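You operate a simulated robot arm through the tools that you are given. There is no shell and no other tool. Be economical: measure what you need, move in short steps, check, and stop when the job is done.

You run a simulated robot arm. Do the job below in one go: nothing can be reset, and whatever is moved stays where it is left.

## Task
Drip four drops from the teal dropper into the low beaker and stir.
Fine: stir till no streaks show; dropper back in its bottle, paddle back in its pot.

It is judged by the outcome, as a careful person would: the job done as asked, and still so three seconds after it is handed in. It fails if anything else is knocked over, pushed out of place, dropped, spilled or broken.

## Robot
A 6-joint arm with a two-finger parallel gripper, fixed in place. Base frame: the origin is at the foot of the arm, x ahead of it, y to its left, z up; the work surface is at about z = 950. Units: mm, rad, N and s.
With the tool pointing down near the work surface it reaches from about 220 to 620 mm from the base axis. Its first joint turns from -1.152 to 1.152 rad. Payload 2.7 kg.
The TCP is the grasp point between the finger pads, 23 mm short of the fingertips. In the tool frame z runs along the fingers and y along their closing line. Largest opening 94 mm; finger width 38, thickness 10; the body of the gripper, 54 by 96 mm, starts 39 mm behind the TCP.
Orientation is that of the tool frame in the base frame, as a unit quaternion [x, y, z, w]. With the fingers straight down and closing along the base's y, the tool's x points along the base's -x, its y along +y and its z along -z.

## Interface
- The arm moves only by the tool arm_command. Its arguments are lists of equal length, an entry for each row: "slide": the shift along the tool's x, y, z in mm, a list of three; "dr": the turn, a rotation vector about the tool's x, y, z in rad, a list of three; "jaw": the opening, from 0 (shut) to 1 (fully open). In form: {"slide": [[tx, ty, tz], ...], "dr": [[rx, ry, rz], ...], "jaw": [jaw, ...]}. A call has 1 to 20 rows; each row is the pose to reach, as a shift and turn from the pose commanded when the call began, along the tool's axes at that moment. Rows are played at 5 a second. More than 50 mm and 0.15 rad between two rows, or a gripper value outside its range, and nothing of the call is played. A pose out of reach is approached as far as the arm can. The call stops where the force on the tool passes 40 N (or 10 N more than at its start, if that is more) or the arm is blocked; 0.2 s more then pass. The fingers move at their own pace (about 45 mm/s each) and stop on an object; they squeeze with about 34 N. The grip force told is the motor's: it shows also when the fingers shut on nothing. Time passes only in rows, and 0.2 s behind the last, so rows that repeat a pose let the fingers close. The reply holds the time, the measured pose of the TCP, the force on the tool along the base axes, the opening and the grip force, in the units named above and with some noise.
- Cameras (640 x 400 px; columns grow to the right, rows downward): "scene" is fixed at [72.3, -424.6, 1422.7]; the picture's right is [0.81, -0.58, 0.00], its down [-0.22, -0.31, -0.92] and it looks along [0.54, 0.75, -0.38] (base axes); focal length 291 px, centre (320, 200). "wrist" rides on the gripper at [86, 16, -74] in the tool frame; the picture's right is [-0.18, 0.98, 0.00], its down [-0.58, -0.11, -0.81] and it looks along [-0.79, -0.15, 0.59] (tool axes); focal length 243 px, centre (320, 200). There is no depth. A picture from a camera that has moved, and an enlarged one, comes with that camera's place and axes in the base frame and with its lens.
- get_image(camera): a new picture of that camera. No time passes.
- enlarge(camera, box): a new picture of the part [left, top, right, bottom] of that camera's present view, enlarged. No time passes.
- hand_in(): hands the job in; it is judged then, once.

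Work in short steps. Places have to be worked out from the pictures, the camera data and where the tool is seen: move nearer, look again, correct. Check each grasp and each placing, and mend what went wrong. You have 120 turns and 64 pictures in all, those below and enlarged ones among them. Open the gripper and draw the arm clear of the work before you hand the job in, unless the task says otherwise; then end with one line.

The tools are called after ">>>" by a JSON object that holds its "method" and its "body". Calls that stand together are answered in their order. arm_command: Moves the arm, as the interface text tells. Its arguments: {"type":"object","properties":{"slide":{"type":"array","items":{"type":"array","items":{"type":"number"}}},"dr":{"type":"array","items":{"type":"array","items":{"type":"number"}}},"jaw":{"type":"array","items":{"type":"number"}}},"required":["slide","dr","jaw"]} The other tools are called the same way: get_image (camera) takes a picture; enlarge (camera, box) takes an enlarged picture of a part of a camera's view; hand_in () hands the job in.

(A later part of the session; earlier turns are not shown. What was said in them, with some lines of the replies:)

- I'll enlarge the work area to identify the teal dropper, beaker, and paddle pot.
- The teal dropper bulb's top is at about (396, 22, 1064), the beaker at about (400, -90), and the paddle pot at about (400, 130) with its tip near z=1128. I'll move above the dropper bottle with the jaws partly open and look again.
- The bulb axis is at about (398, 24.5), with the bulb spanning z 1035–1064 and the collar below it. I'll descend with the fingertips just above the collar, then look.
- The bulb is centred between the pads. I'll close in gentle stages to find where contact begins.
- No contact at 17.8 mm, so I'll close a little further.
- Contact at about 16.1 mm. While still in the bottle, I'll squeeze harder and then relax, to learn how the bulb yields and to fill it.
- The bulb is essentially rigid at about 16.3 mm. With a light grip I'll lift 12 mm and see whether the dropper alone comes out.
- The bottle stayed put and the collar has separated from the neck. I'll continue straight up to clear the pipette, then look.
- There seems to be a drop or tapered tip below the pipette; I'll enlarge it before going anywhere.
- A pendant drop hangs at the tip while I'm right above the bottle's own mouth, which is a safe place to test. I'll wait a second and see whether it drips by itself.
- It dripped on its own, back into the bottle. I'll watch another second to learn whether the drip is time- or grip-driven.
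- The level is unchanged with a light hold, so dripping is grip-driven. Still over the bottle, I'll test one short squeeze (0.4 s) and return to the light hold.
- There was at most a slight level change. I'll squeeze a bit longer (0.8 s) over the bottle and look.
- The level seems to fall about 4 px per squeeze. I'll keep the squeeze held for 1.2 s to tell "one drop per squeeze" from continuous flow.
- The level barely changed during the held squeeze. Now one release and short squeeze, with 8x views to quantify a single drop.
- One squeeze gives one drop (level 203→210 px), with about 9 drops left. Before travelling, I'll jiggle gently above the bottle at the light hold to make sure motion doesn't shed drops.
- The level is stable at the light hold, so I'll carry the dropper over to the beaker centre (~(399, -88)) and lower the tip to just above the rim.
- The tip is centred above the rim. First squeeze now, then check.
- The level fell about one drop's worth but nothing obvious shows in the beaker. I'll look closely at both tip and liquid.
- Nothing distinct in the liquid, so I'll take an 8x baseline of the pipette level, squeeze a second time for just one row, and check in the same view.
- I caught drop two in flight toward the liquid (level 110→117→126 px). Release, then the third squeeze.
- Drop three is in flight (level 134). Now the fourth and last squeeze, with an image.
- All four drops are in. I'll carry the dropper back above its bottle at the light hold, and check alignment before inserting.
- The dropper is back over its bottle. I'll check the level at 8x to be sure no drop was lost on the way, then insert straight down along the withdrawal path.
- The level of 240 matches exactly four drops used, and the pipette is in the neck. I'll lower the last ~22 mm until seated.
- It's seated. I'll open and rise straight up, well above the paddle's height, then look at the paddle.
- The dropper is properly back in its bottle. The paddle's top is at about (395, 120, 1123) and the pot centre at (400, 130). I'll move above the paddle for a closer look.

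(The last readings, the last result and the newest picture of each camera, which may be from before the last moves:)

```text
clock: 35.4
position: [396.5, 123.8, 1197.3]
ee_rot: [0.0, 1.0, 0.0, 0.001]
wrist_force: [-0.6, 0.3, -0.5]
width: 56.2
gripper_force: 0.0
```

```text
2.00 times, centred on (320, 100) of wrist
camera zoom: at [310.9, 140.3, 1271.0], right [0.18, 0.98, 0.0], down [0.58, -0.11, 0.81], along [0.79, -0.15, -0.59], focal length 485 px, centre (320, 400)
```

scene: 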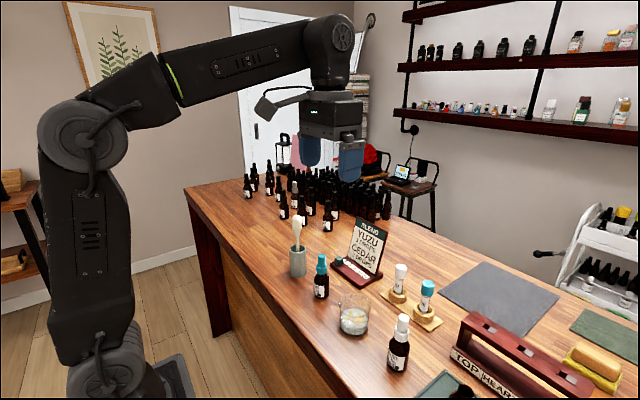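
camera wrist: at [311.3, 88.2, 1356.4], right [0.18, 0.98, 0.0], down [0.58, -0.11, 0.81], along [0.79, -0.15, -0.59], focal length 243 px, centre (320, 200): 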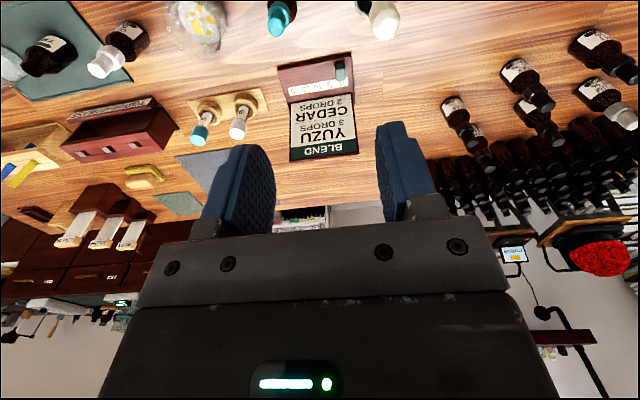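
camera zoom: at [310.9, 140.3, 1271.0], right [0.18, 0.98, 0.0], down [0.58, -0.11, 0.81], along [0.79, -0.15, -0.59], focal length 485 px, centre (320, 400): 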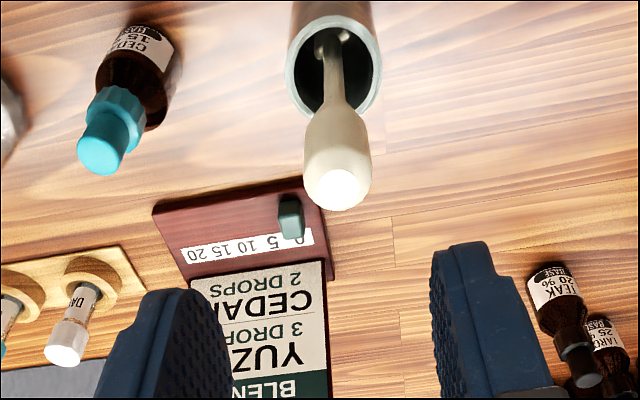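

The paddle stands nearly upright: a round 22 mm handle centred at about (399, 128.5), cylindrical over z≈1078–1120. I'll descend with fingers astride it to TCP z≈1097 and close.

>>> {"method": "arm_command", "body": {"slide": [[-1, 4.5, 15], [-1, 4.5, 35], [-1, 4.5, 55], [-1, 4.5, 75], [-1, 4.5, 90], [-1, 4.5, 101], [-1, 4.5, 101]], "dr": [[0, 0, 0], [0, 0, 0], [0, 0, 0], [0, 0, 0], [0, 0, 0], [0, 0, 0], [0, 0, 0]], "jaw": [0.6, 0.6, 0.6, 0.6, 0.6, 0.6, 0.5]}}

>>> {"method": "enlarge", "body": {"camera": "wrist", "box": [220, 0, 420, 200]}}

```text
clock: 37.0
position: [399.0, 128.2, 1096.3]
ee_rot: [0.0, 1.0, 0.0, -0.001]
wrist_force: [-0.6, 0.8, 0.3]
width: 47.0
gripper_force: 0.2
```

```text
2.00 times, centred on (320, 100) of wrist
camera zoom: at [312.8, 144.6, 1170.4], right [0.18, 0.98, 0.0], down [0.58, -0.11, 0.81], along [0.79, -0.15, -0.59], focal length 485 px, centre (320, 400)
```

zoom: 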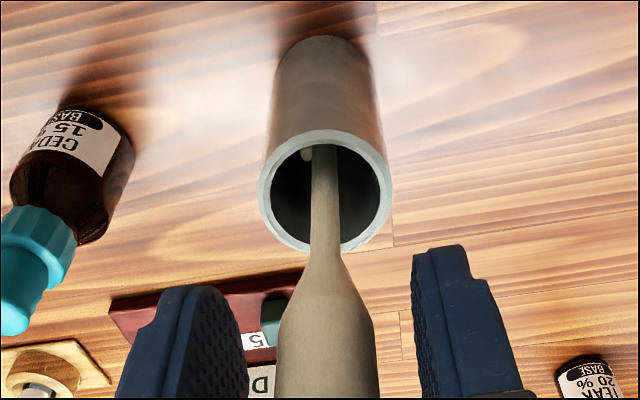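

The handle is centred between the fingers. Closing the grip.

>>> {"method": "arm_command", "body": {"slide": [[0, 0, 0], [0, 0, 0], [0, 0, 0], [0, 0, 0]], "dr": [[0, 0, 0], [0, 0, 0], [0, 0, 0], [0, 0, 0]], "jaw": [0.3, 0.18, 0.15, 0.15]}}

>>> {"method": "arm_command", "body": {"slide": [[0, 0, -8], [0, 0, -18], [0, 0, -33], [0, 0, -48], [0, 0, -63], [0, 0, -78], [0, 0, -93], [0, 0, -108], [0, 0, -123], [0, 0, -138], [0, 0, -145], [0, 0, -145]], "dr": [[0, 0, 0], [0, 0, 0], [0, 0, 0], [0, 0, 0], [0, 0, 0], [0, 0, 0], [0, 0, 0], [0, 0, 0], [0, 0, 0], [0, 0, 0], [0, 0, 0], [0, 0, 0]], "jaw": [0.15, 0.15, 0.15, 0.15, 0.15, 0.15, 0.15, 0.15, 0.15, 0.15, 0.15, 0.15]}}

>>> {"method": "get_image", "body": {"camera": "scene"}}

>>> {"method": "get_image", "body": {"camera": "wrist"}}

```text
clock: 38.0
position: [398.6, 128.7, 1096.6]
ee_rot: [0.0, 1.0, 0.0, -0.001]
wrist_force: [0.1, 0.0, 0.3]
width: 22.5
gripper_force: 34.6
```

```text
clock: 40.6
position: [398.6, 128.2, 1240.9]
ee_rot: [0.0, 1.0, 0.0, 0.0]
wrist_force: [0.1, 0.2, -0.7]
width: 22.4
gripper_force: 34.1
```

```text
22 pictures are left
```

scene: 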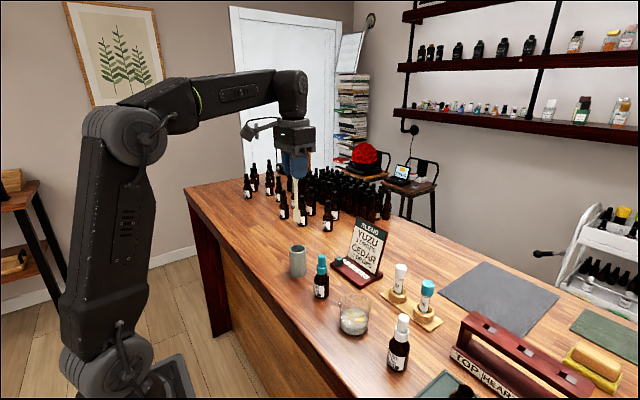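

```text
21 pictures are left
camera wrist: at [312.5, 144.4, 1316.3], right [0.18, 0.98, 0.0], down [0.58, -0.11, 0.81], along [0.79, -0.15, -0.59], focal length 243 px, centre (320, 200)
```

wrist: 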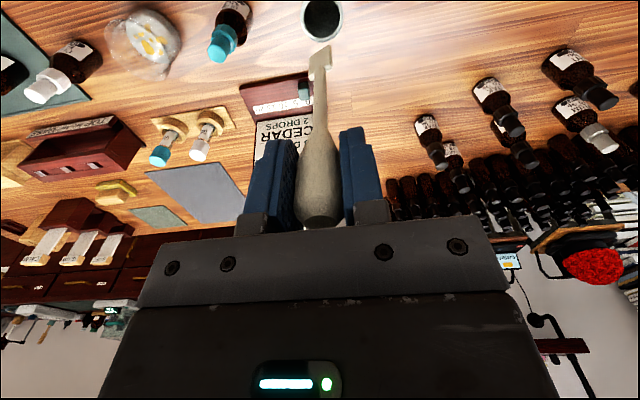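

The paddle is lifted cleanly and hangs vertical. I'll enlarge the scene to find its bottom end height and blade shape.

>>> {"method": "enlarge", "body": {"camera": "scene", "box": [270, 160, 350, 280]}}

```text
3.33 times, centred on (310, 220) of scene
camera zoom: at [72.3, -424.6, 1422.7], right [0.81, -0.58, 0.0], down [-0.22, -0.31, -0.92], along [0.54, 0.75, -0.38], focal length 970 px, centre (353, 133)
```

zoom: 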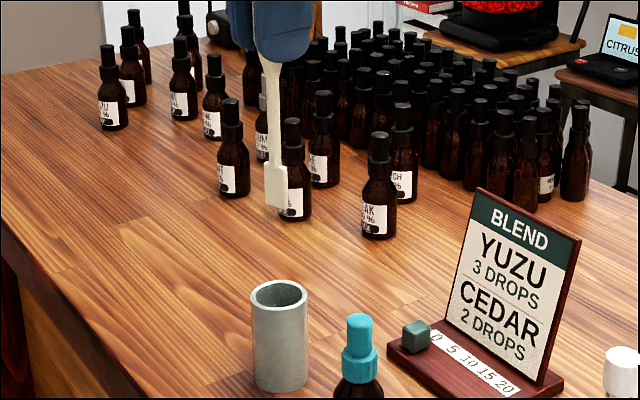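

The paddle's foot is 141.5 mm below the TCP (now z≈1099). I'll carry it at this height over to above the beaker and check alignment.

>>> {"method": "arm_command", "body": {"slide": [[0, -8, 0], [0, -24, 0], [0, -44, 0], [0, -64, 0], [0, -84, 0], [0, -104, 0], [0, -124, 0], [0, -144, 0], [0, -164, 0], [0, -184, 0], [0, -200, 0], [0, -211, 0], [0, -216, 0], [0, -216, 0], [0, -216, 20], [0, -216, 40], [0, -216, 55], [0, -216, 55]], "dr": [[0, 0, 0], [0, 0, 0], [0, 0, 0], [0, 0, 0], [0, 0, 0], [0, 0, 0], [0, 0, 0], [0, 0, 0], [0, 0, 0], [0, 0, 0], [0, 0, 0], [0, 0, 0], [0, 0, 0], [0, 0, 0], [0, 0, 0], [0, 0, 0], [0, 0, 0], [0, 0, 0]], "jaw": [0.15, 0.15, 0.15, 0.15, 0.15, 0.15, 0.15, 0.15, 0.15, 0.15, 0.15, 0.15, 0.15, 0.15, 0.15, 0.15, 0.15, 0.15]}}

>>> {"method": "enlarge", "body": {"camera": "scene", "box": [320, 240, 400, 340]}}

>>> {"method": "enlarge", "body": {"camera": "wrist", "box": [260, 0, 380, 120]}}

```text
clock: 44.4
position: [399.1, -89.2, 1186.4]
ee_rot: [0.0, 1.0, 0.0, 0.0]
wrist_force: [-1.0, 1.6, 0.4]
width: 22.3
gripper_force: 34.3
```

```text
4.00 times, centred on (360, 290) of scene
camera zoom: at [72.3, -424.6, 1422.7], right [0.81, -0.58, 0.0], down [-0.22, -0.31, -0.92], along [0.54, 0.75, -0.38], focal length 1163 px, centre (160, -160)
```

zoom: 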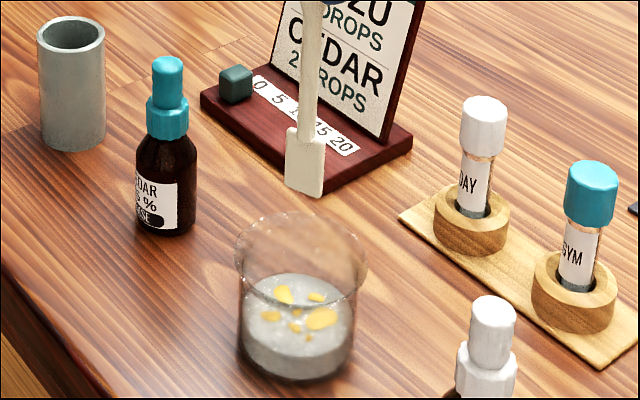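

```text
3.33 times, centred on (320, 60) of wrist
camera zoom: at [312.5, -72.9, 1260.7], right [0.18, 0.98, 0.0], down [0.58, -0.11, 0.81], along [0.79, -0.15, -0.59], focal length 809 px, centre (320, 667)
```

zoom: 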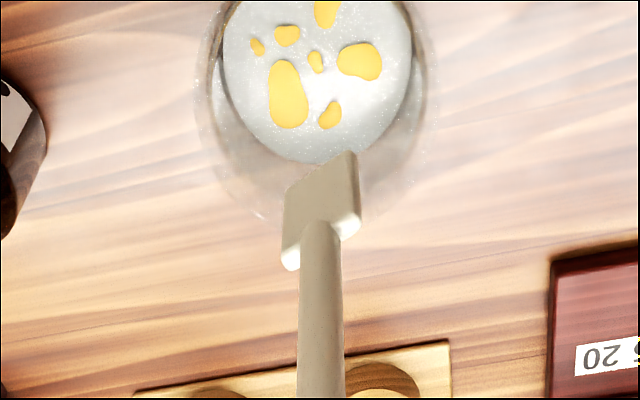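

The blade is centred over the beaker (centre ≈ (399.5, -90), inner radius ≈28). I'll lower it into the liquid gently, stopping about 10 mm above the bench level.

>>> {"method": "arm_command", "body": {"slide": [[0, -1, 12], [0, -1, 26], [0, -1, 40], [0, -1, 52], [0, -1, 62], [0, -1, 70], [0, -1, 76], [0, -1, 80], [0, -1, 82], [0, -1, 82]], "dr": [[0, 0, 0], [0, 0, 0], [0, 0, 0], [0, 0, 0], [0, 0, 0], [0, 0, 0], [0, 0, 0], [0, 0, 0], [0, 0, 0], [0, 0, 0]], "jaw": [0.15, 0.15, 0.15, 0.15, 0.15, 0.15, 0.15, 0.15, 0.15, 0.15]}}

>>> {"method": "enlarge", "body": {"camera": "scene", "box": [330, 270, 390, 345]}}

>>> {"method": "enlarge", "body": {"camera": "wrist", "box": [260, 0, 380, 120]}}

```text
clock: 46.6
position: [398.3, -88.6, 1106.0]
ee_rot: [0.001, 1.0, 0.0, 0.001]
wrist_force: [0.2, 1.1, -0.2]
width: 22.3
gripper_force: 34.1
```

```text
5.33 times, centred on (360, 308) of scene
camera zoom: at [72.3, -424.6, 1422.7], right [0.81, -0.58, 0.0], down [-0.22, -0.31, -0.92], along [0.54, 0.75, -0.38], focal length 1551 px, centre (107, -373)
```

zoom: 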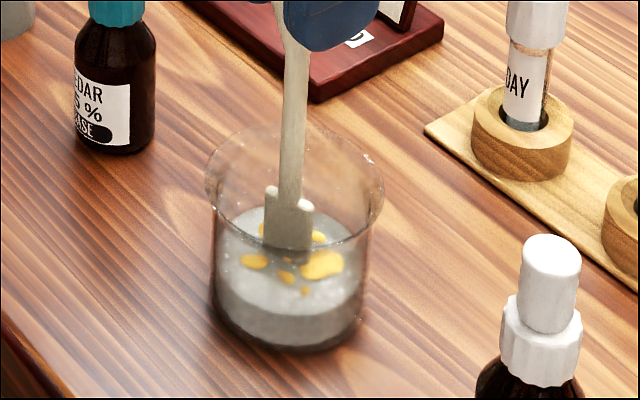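

```text
3.33 times, centred on (320, 60) of wrist
camera zoom: at [312.2, -72.4, 1179.2], right [0.18, 0.98, 0.0], down [0.58, -0.11, 0.81], along [0.79, -0.15, -0.59], focal length 809 px, centre (320, 667)
```

zoom: 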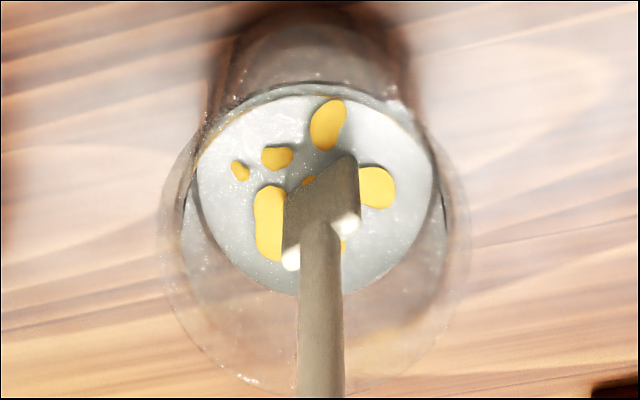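

The blade's end is only ~5 mm under the surface, and the beaker centre is about 3–4 mm further in +x. I'll go 5 mm deeper and start stirring in gentle circles of 9 mm radius.

>>> {"method": "arm_command", "body": {"slide": [[-3, -1, 3], [-3, -1, 5], [1, -1, 5], [6, -1, 5], [4.3, 4.3, 5], [0.2, 7.3, 5], [-4.9, 7.8, 5], [-9.5, 5.2, 5], [-11.8, 0.9, 5], [-11.8, -3.2, 5], [-9.5, -7.2, 5], [-4.9, -9.8, 5], [0.2, -9.3, 5], [4.3, -6.3, 5], [6, -1, 5], [4.3, 4.3, 5], [0.2, 7.3, 5], [-4.9, 7.8, 5], [-9.5, 5.2, 5], [-11.8, 0.9, 5]], "dr": [[0, 0, 0], [0, 0, 0], [0, 0, 0], [0, 0, 0], [0, 0, 0], [0, 0, 0], [0, 0, 0], [0, 0, 0], [0, 0, 0], [0, 0, 0], [0, 0, 0], [0, 0, 0], [0, 0, 0], [0, 0, 0], [0, 0, 0], [0, 0, 0], [0, 0, 0], [0, 0, 0], [0, 0, 0], [0, 0, 0]], "jaw": [0.15, 0.15, 0.15, 0.15, 0.15, 0.15, 0.15, 0.15, 0.15, 0.15, 0.15, 0.15, 0.15, 0.15, 0.15, 0.15, 0.15, 0.15, 0.15, 0.15]}}

>>> {"method": "enlarge", "body": {"camera": "wrist", "box": [260, 0, 380, 120]}}

```text
clock: 50.8
position: [412.3, -88.3, 1099.8]
ee_rot: [0.0, 1.0, 0.0, 0.0]
wrist_force: [0.3, 0.5, -0.4]
width: 22.2
gripper_force: 34.0
```

```text
3.33 times, centred on (320, 60) of wrist
camera zoom: at [325.0, -72.1, 1173.7], right [0.18, 0.98, 0.0], down [0.58, -0.11, 0.81], along [0.79, -0.15, -0.59], focal length 809 px, centre (320, 667)
```

zoom: 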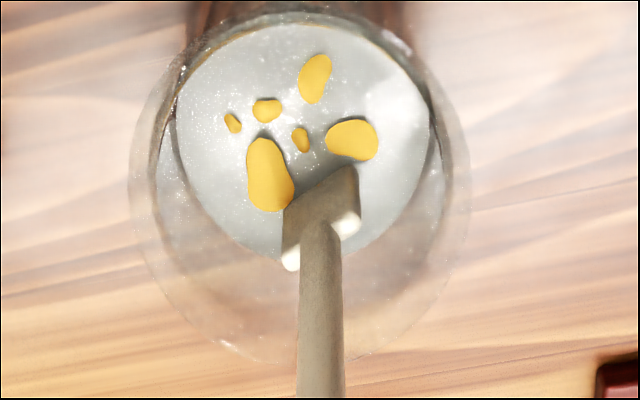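

The streaks persist after the first turns, with no contact forces felt. I'll recentre the circle slightly and stir two full turns at 12 mm radius.

>>> {"method": "arm_command", "body": {"slide": [[0.3, -9.1, 1], [6.3, -13.4, 1], [13.7, -13.4, 1], [19.7, -9.1, 1], [22, -2, 1], [19.7, 5.1, 1], [13.7, 9.4, 1], [6.3, 9.4, 1], [0.3, 5.1, 1], [-2, -2, 1], [0.3, -9.1, 1], [6.3, -13.4, 1], [13.7, -13.4, 1], [19.7, -9.1, 1], [22, -2, 1], [19.7, 5.1, 1], [13.7, 9.4, 1], [6.3, 9.4, 1], [0.3, 5.1, 1], [-2, -2, 1]], "dr": [[0, 0, 0], [0, 0, 0], [0, 0, 0], [0, 0, 0], [0, 0, 0], [0, 0, 0], [0, 0, 0], [0, 0, 0], [0, 0, 0], [0, 0, 0], [0, 0, 0], [0, 0, 0], [0, 0, 0], [0, 0, 0], [0, 0, 0], [0, 0, 0], [0, 0, 0], [0, 0, 0], [0, 0, 0], [0, 0, 0]], "jaw": [0.15, 0.15, 0.15, 0.15, 0.15, 0.15, 0.15, 0.15, 0.15, 0.15, 0.15, 0.15, 0.15, 0.15, 0.15, 0.15, 0.15, 0.15, 0.15, 0.15]}}

>>> {"method": "enlarge", "body": {"camera": "wrist", "box": [260, 0, 380, 120]}}

```text
clock: 55.0
position: [411.9, -88.7, 1098.7]
ee_rot: [0.001, 1.0, 0.0, 0.001]
wrist_force: [0.1, -0.5, -0.7]
width: 22.7
gripper_force: 34.1
```

```text
3.33 times, centred on (320, 60) of wrist
camera zoom: at [325.5, -74.0, 1173.1], right [0.18, 0.98, 0.0], down [0.58, -0.11, 0.81], along [0.79, -0.15, -0.59], focal length 809 px, centre (320, 667)
```

zoom: 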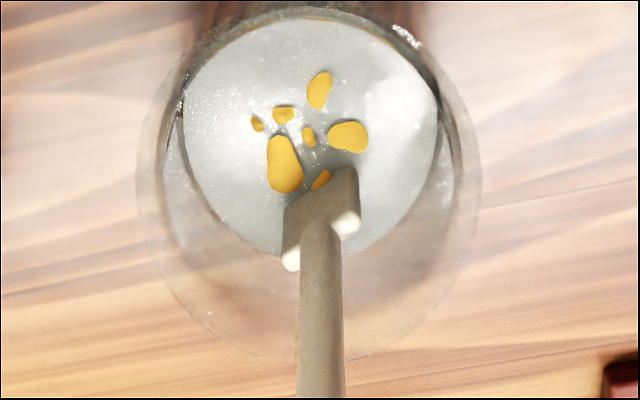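

The streaks are shrinking and drawing together, so stirring works. I'll continue with several more identical double turns.

>>> {"method": "arm_command", "body": {"slide": [[2.3, -7.1, 0], [8.3, -11.4, 0], [15.7, -11.4, 0], [21.7, -7.1, 0], [24, 0, 0], [21.7, 7.1, 0], [15.7, 11.4, 0], [8.3, 11.4, 0], [2.3, 7.1, 0], [0, 0, 0], [2.3, -7.1, 0], [8.3, -11.4, 0], [15.7, -11.4, 0], [21.7, -7.1, 0], [24, 0, 0], [21.7, 7.1, 0], [15.7, 11.4, 0], [8.3, 11.4, 0], [2.3, 7.1, 0], [0, 0, 0]], "dr": [[0, 0, 0], [0, 0, 0], [0, 0, 0], [0, 0, 0], [0, 0, 0], [0, 0, 0], [0, 0, 0], [0, 0, 0], [0, 0, 0], [0, 0, 0], [0, 0, 0], [0, 0, 0], [0, 0, 0], [0, 0, 0], [0, 0, 0], [0, 0, 0], [0, 0, 0], [0, 0, 0], [0, 0, 0], [0, 0, 0]], "jaw": [0.15, 0.15, 0.15, 0.15, 0.15, 0.15, 0.15, 0.15, 0.15, 0.15, 0.15, 0.15, 0.15, 0.15, 0.15, 0.15, 0.15, 0.15, 0.15, 0.15]}}

>>> {"method": "arm_command", "body": {"slide": [[2.3, -7.1, 0], [8.3, -11.4, 0], [15.7, -11.4, 0], [21.7, -7.1, 0], [24, 0, 0], [21.7, 7.1, 0], [15.7, 11.4, 0], [8.3, 11.4, 0], [2.3, 7.1, 0], [0, 0, 0], [2.3, -7.1, 0], [8.3, -11.4, 0], [15.7, -11.4, 0], [21.7, -7.1, 0], [24, 0, 0], [21.7, 7.1, 0], [15.7, 11.4, 0], [8.3, 11.4, 0], [2.3, 7.1, 0], [0, 0, 0]], "dr": [[0, 0, 0], [0, 0, 0], [0, 0, 0], [0, 0, 0], [0, 0, 0], [0, 0, 0], [0, 0, 0], [0, 0, 0], [0, 0, 0], [0, 0, 0], [0, 0, 0], [0, 0, 0], [0, 0, 0], [0, 0, 0], [0, 0, 0], [0, 0, 0], [0, 0, 0], [0, 0, 0], [0, 0, 0], [0, 0, 0]], "jaw": [0.15, 0.15, 0.15, 0.15, 0.15, 0.15, 0.15, 0.15, 0.15, 0.15, 0.15, 0.15, 0.15, 0.15, 0.15, 0.15, 0.15, 0.15, 0.15, 0.15]}}

>>> {"method": "enlarge", "body": {"camera": "wrist", "box": [260, 0, 380, 120]}}

```text
clock: 59.2
position: [413.6, -90.1, 1098.3]
ee_rot: [0.0, 1.0, 0.0, 0.0]
wrist_force: [-0.5, 0.2, 0.4]
width: 22.3
gripper_force: 34.2
```

```text
clock: 63.4
position: [413.5, -89.4, 1097.4]
ee_rot: [0.0, 1.0, 0.001, 0.0]
wrist_force: [-0.2, -0.7, 0.1]
width: 22.3
gripper_force: 34.1
```

```text
3.33 times, centred on (320, 60) of wrist
camera zoom: at [326.9, -73.9, 1173.0], right [0.18, 0.98, 0.0], down [0.58, -0.11, 0.81], along [0.79, -0.15, -0.59], focal length 809 px, centre (320, 667)
```

zoom: 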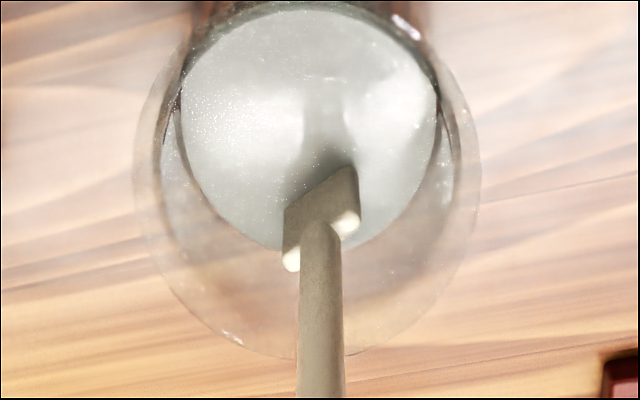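

No streaks visible any more. One more turn for good measure, then centre and lift the blade slowly, staying over the beaker to let it drain.

>>> {"method": "arm_command", "body": {"slide": [[2.3, -7.1, 0], [8.3, -11.4, 0], [15.7, -11.4, 0], [21.7, -7.1, 0], [24, 0, 0], [21.7, 7.1, 0], [15.7, 11.4, 0], [8.3, 11.4, 0], [2.3, 7.1, 0], [6, 3, 0], [12, 0, 0], [12, 0, -6], [12, 0, -12], [12, 0, -20], [12, 0, -28], [12, 0, -28], [12, 0, -28], [12, 0, -28], [12, 0, -28], [12, 0, -28]], "dr": [[0, 0, 0], [0, 0, 0], [0, 0, 0], [0, 0, 0], [0, 0, 0], [0, 0, 0], [0, 0, 0], [0, 0, 0], [0, 0, 0], [0, 0, 0], [0, 0, 0], [0, 0, 0], [0, 0, 0], [0, 0, 0], [0, 0, 0], [0, 0, 0], [0, 0, 0], [0, 0, 0], [0, 0, 0], [0, 0, 0]], "jaw": [0.15, 0.15, 0.15, 0.15, 0.15, 0.15, 0.15, 0.15, 0.15, 0.15, 0.15, 0.15, 0.15, 0.15, 0.15, 0.15, 0.15, 0.15, 0.15, 0.15]}}

>>> {"method": "arm_command", "body": {"slide": [[0, 0, -10], [0, 0, -25], [0, 0, -40], [0, 0, -55], [0, 0, -70], [0, 0, -85], [0, 0, -100], [0, 0, -114], [0, 0, -114], [0, 0, -114], [0, 0, -114], [0, 0, -114], [0, 0, -114]], "dr": [[0, 0, 0], [0, 0, 0], [0, 0, 0], [0, 0, 0], [0, 0, 0], [0, 0, 0], [0, 0, 0], [0, 0, 0], [0, 0, 0], [0, 0, 0], [0, 0, 0], [0, 0, 0], [0, 0, 0]], "jaw": [0.15, 0.15, 0.15, 0.15, 0.15, 0.15, 0.15, 0.15, 0.15, 0.15, 0.15, 0.15, 0.15]}}

>>> {"method": "enlarge", "body": {"camera": "scene", "box": [310, 230, 410, 350]}}

>>> {"method": "enlarge", "body": {"camera": "wrist", "box": [240, 0, 400, 140]}}

```text
clock: 67.6
position: [401.6, -88.4, 1125.8]
ee_rot: [0.0, 1.0, 0.0, -0.001]
wrist_force: [-0.5, -0.5, -0.2]
width: 22.5
gripper_force: 34.4
```

```text
clock: 70.4
position: [400.7, -89.8, 1239.9]
ee_rot: [0.0, 1.0, 0.0, -0.001]
wrist_force: [0.6, 0.1, -0.2]
width: 22.2
gripper_force: 33.7
```

```text
3.33 times, centred on (360, 290) of scene
camera zoom: at [72.3, -424.6, 1422.7], right [0.81, -0.58, 0.0], down [-0.22, -0.31, -0.92], along [0.54, 0.75, -0.38], focal length 970 px, centre (187, -100)
```

zoom: 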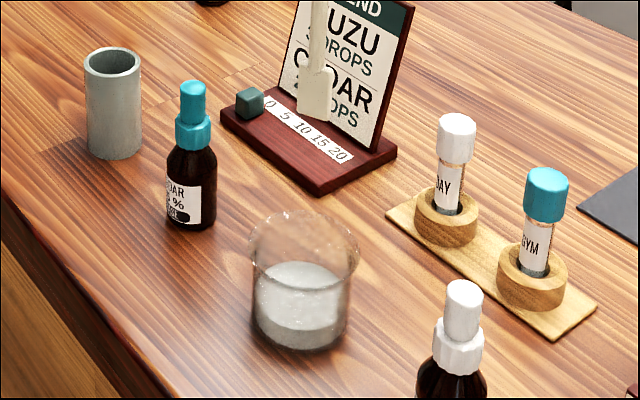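

```text
2.86 times, centred on (320, 70) of wrist
camera zoom: at [313.9, -73.9, 1314.4], right [0.18, 0.98, 0.0], down [0.58, -0.11, 0.81], along [0.79, -0.15, -0.59], focal length 693 px, centre (320, 571)
```

zoom: 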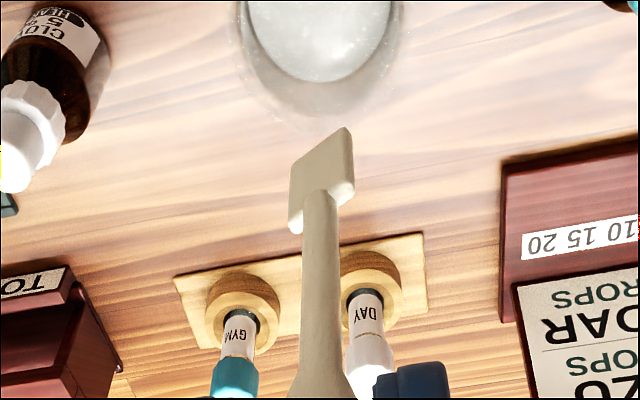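

The blend is uniform and streak-free, and nothing was disturbed. I'll carry the paddle back to the pot along the same path (x 399, y 128.6) and check alignment above it.

>>> {"method": "arm_command", "body": {"slide": [[0, 8, 0], [0, 24, 0], [0, 44, 0], [0, 64, 0], [0, 84, 0], [0, 104, 0], [0, 124, 0], [0, 144, 0], [0, 164, 0], [1, 184, 0], [1.8, 202, 0], [1.8, 213, 0], [1.8, 218, 0], [1.8, 218, 0], [1.8, 218, 20], [1.8, 218, 40], [1.8, 218, 50], [1.8, 218, 50]], "dr": [[0, 0, 0], [0, 0, 0], [0, 0, 0], [0, 0, 0], [0, 0, 0], [0, 0, 0], [0, 0, 0], [0, 0, 0], [0, 0, 0], [0, 0, 0], [0, 0, 0], [0, 0, 0], [0, 0, 0], [0, 0, 0], [0, 0, 0], [0, 0, 0], [0, 0, 0], [0, 0, 0]], "jaw": [0.15, 0.15, 0.15, 0.15, 0.15, 0.15, 0.15, 0.15, 0.15, 0.15, 0.15, 0.15, 0.15, 0.15, 0.15, 0.15, 0.15, 0.15]}}

>>> {"method": "enlarge", "body": {"camera": "scene", "box": [260, 200, 340, 300]}}

>>> {"method": "enlarge", "body": {"camera": "wrist", "box": [240, 0, 400, 140]}}

```text
clock: 74.2
position: [400.3, 127.4, 1191.3]
ee_rot: [0.0, 1.0, 0.001, 0.001]
wrist_force: [0.2, 0.4, 1.1]
width: 22.6
gripper_force: 34.0
```

```text
4.00 times, centred on (300, 250) of scene
camera zoom: at [72.3, -424.6, 1422.7], right [0.81, -0.58, 0.0], down [-0.22, -0.31, -0.92], along [0.54, 0.75, -0.38], focal length 1163 px, centre (400, 0)
```

zoom: 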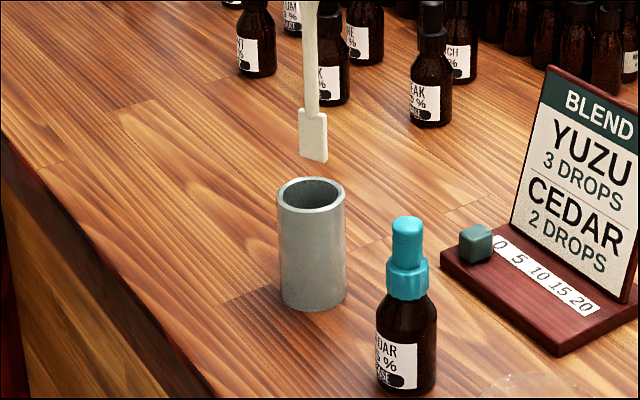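

```text
2.86 times, centred on (320, 70) of wrist
camera zoom: at [314.0, 143.6, 1265.8], right [0.18, 0.98, 0.0], down [0.58, -0.11, 0.81], along [0.79, -0.15, -0.59], focal length 693 px, centre (320, 571)
```

zoom: 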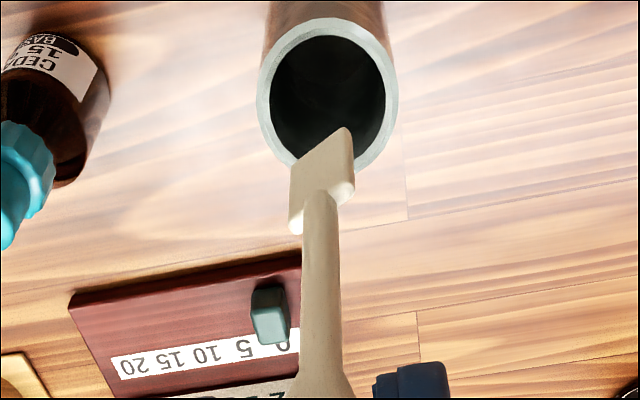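

The pot centre reads about (396.5, 130), so I'll nudge slightly toward it and lower the paddle in, watching for force.

>>> {"method": "arm_command", "body": {"slide": [[2.5, 1.5, 0], [2.5, 1.5, 12], [2.5, 1.5, 24], [2.5, 1.5, 36], [2.5, 1.5, 48], [2.5, 1.5, 60], [2.5, 1.5, 72], [2.5, 1.5, 82], [2.5, 1.5, 89], [2.5, 1.5, 93], [2.5, 1.5, 93]], "dr": [[0, 0, 0], [0, 0, 0], [0, 0, 0], [0, 0, 0], [0, 0, 0], [0, 0, 0], [0, 0, 0], [0, 0, 0], [0, 0, 0], [0, 0, 0], [0, 0, 0]], "jaw": [0.15, 0.15, 0.15, 0.15, 0.15, 0.15, 0.15, 0.15, 0.15, 0.15, 0.15]}}

>>> {"method": "enlarge", "body": {"camera": "scene", "box": [260, 200, 340, 300]}}

```text
clock: 76.6
position: [396.8, 129.1, 1096.7]
ee_rot: [0.0, 1.0, 0.0, 0.0]
wrist_force: [-0.1, -0.7, -0.5]
width: 22.3
gripper_force: 33.5
```

```text
4.00 times, centred on (300, 250) of scene
camera zoom: at [72.3, -424.6, 1422.7], right [0.81, -0.58, 0.0], down [-0.22, -0.31, -0.92], along [0.54, 0.75, -0.38], focal length 1163 px, centre (400, 0)
```

zoom: 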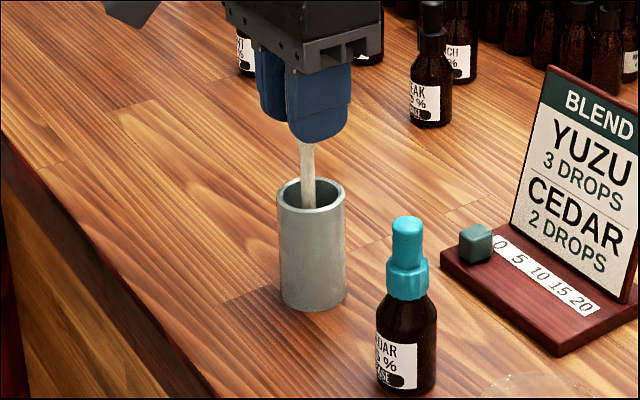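

It's in the pot with no contact trouble. I'll lower the last 1 mm, open gently, and rise straight up.

>>> {"method": "arm_command", "body": {"slide": [[0, 0, 1], [0, 0, 1], [0, 0, 1], [0, 0, 1], [0, 0, 1], [0, 0, 1]], "dr": [[0, 0, 0], [0, 0, 0], [0, 0, 0], [0, 0, 0], [0, 0, 0], [0, 0, 0]], "jaw": [0.15, 0.24, 0.28, 0.35, 0.45, 0.5]}}

>>> {"method": "enlarge", "body": {"camera": "wrist", "box": [220, 0, 420, 200]}}

```text
clock: 78.0
position: [397.2, 129.3, 1096.2]
ee_rot: [0.0, 1.0, 0.0, 0.0]
wrist_force: [-0.3, 0.0, 0.0]
width: 46.8
gripper_force: 0.0
```

```text
2.00 times, centred on (320, 100) of wrist
camera zoom: at [310.1, 145.7, 1170.9], right [0.18, 0.98, 0.0], down [0.58, -0.11, 0.81], along [0.79, -0.15, -0.59], focal length 485 px, centre (320, 400)
```

zoom: 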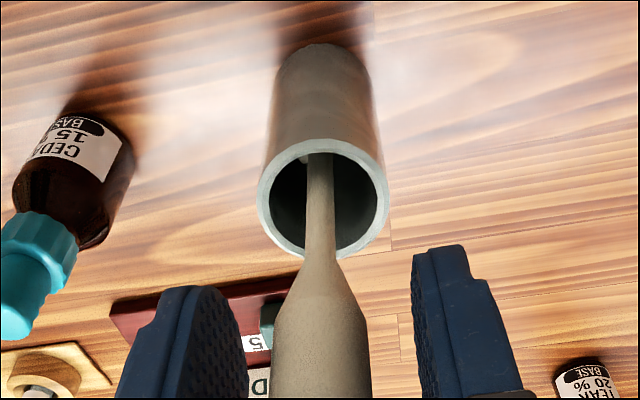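

The paddle stands free between the open fingers. I'll withdraw straight up, then back clear, and check everything.

>>> {"method": "arm_command", "body": {"slide": [[0, 0, -10], [0, 0, -25], [0, 0, -45], [0, 0, -70], [0, 0, -100], [0, 0, -135], [0, 0, -170], [20, -20, -200], [40, -50, -210], [40, -85, -210], [40, -120, -210], [40, -120, -210], [40, -120, -210]], "dr": [[0, 0, 0], [0, 0, 0], [0, 0, 0], [0, 0, 0], [0, 0, 0], [0, 0, 0], [0, 0, 0], [0, 0, 0], [0, 0, 0], [0, 0, 0], [0, 0, 0], [0, 0, 0], [0, 0, 0]], "jaw": [0.55, 0.6, 0.6, 0.6, 0.6, 0.6, 0.6, 0.7, 0.8, 0.9, 0.9, 0.9, 0.9]}}

>>> {"method": "enlarge", "body": {"camera": "scene", "box": [260, 200, 480, 400]}}

```text
clock: 80.8
position: [356.1, 9.7, 1305.0]
ee_rot: [0.0, 1.0, 0.0, 0.0]
wrist_force: [-0.1, 1.2, -0.4]
width: 84.4
gripper_force: 0.1
```

```text
2.00 times, centred on (370, 300) of scene
camera zoom: at [72.3, -424.6, 1422.7], right [0.81, -0.58, 0.0], down [-0.22, -0.31, -0.92], along [0.54, 0.75, -0.38], focal length 582 px, centre (220, 0)
```

zoom: 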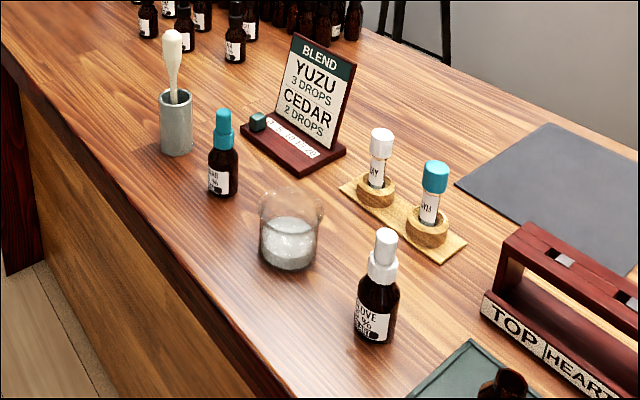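

Everything is in its original place: dropper in its bottle, paddle in its pot, the beaker clear of streaks, and the arm clear and open. I'm handing in.

>>> {"method": "hand_in", "body": {}}

```text
The job is handed in.
```

I dripped four drops from the teal dropper into the low beaker and stirred until no streaks showed; the dropper is back in its bottle and the paddle is back in its pot.
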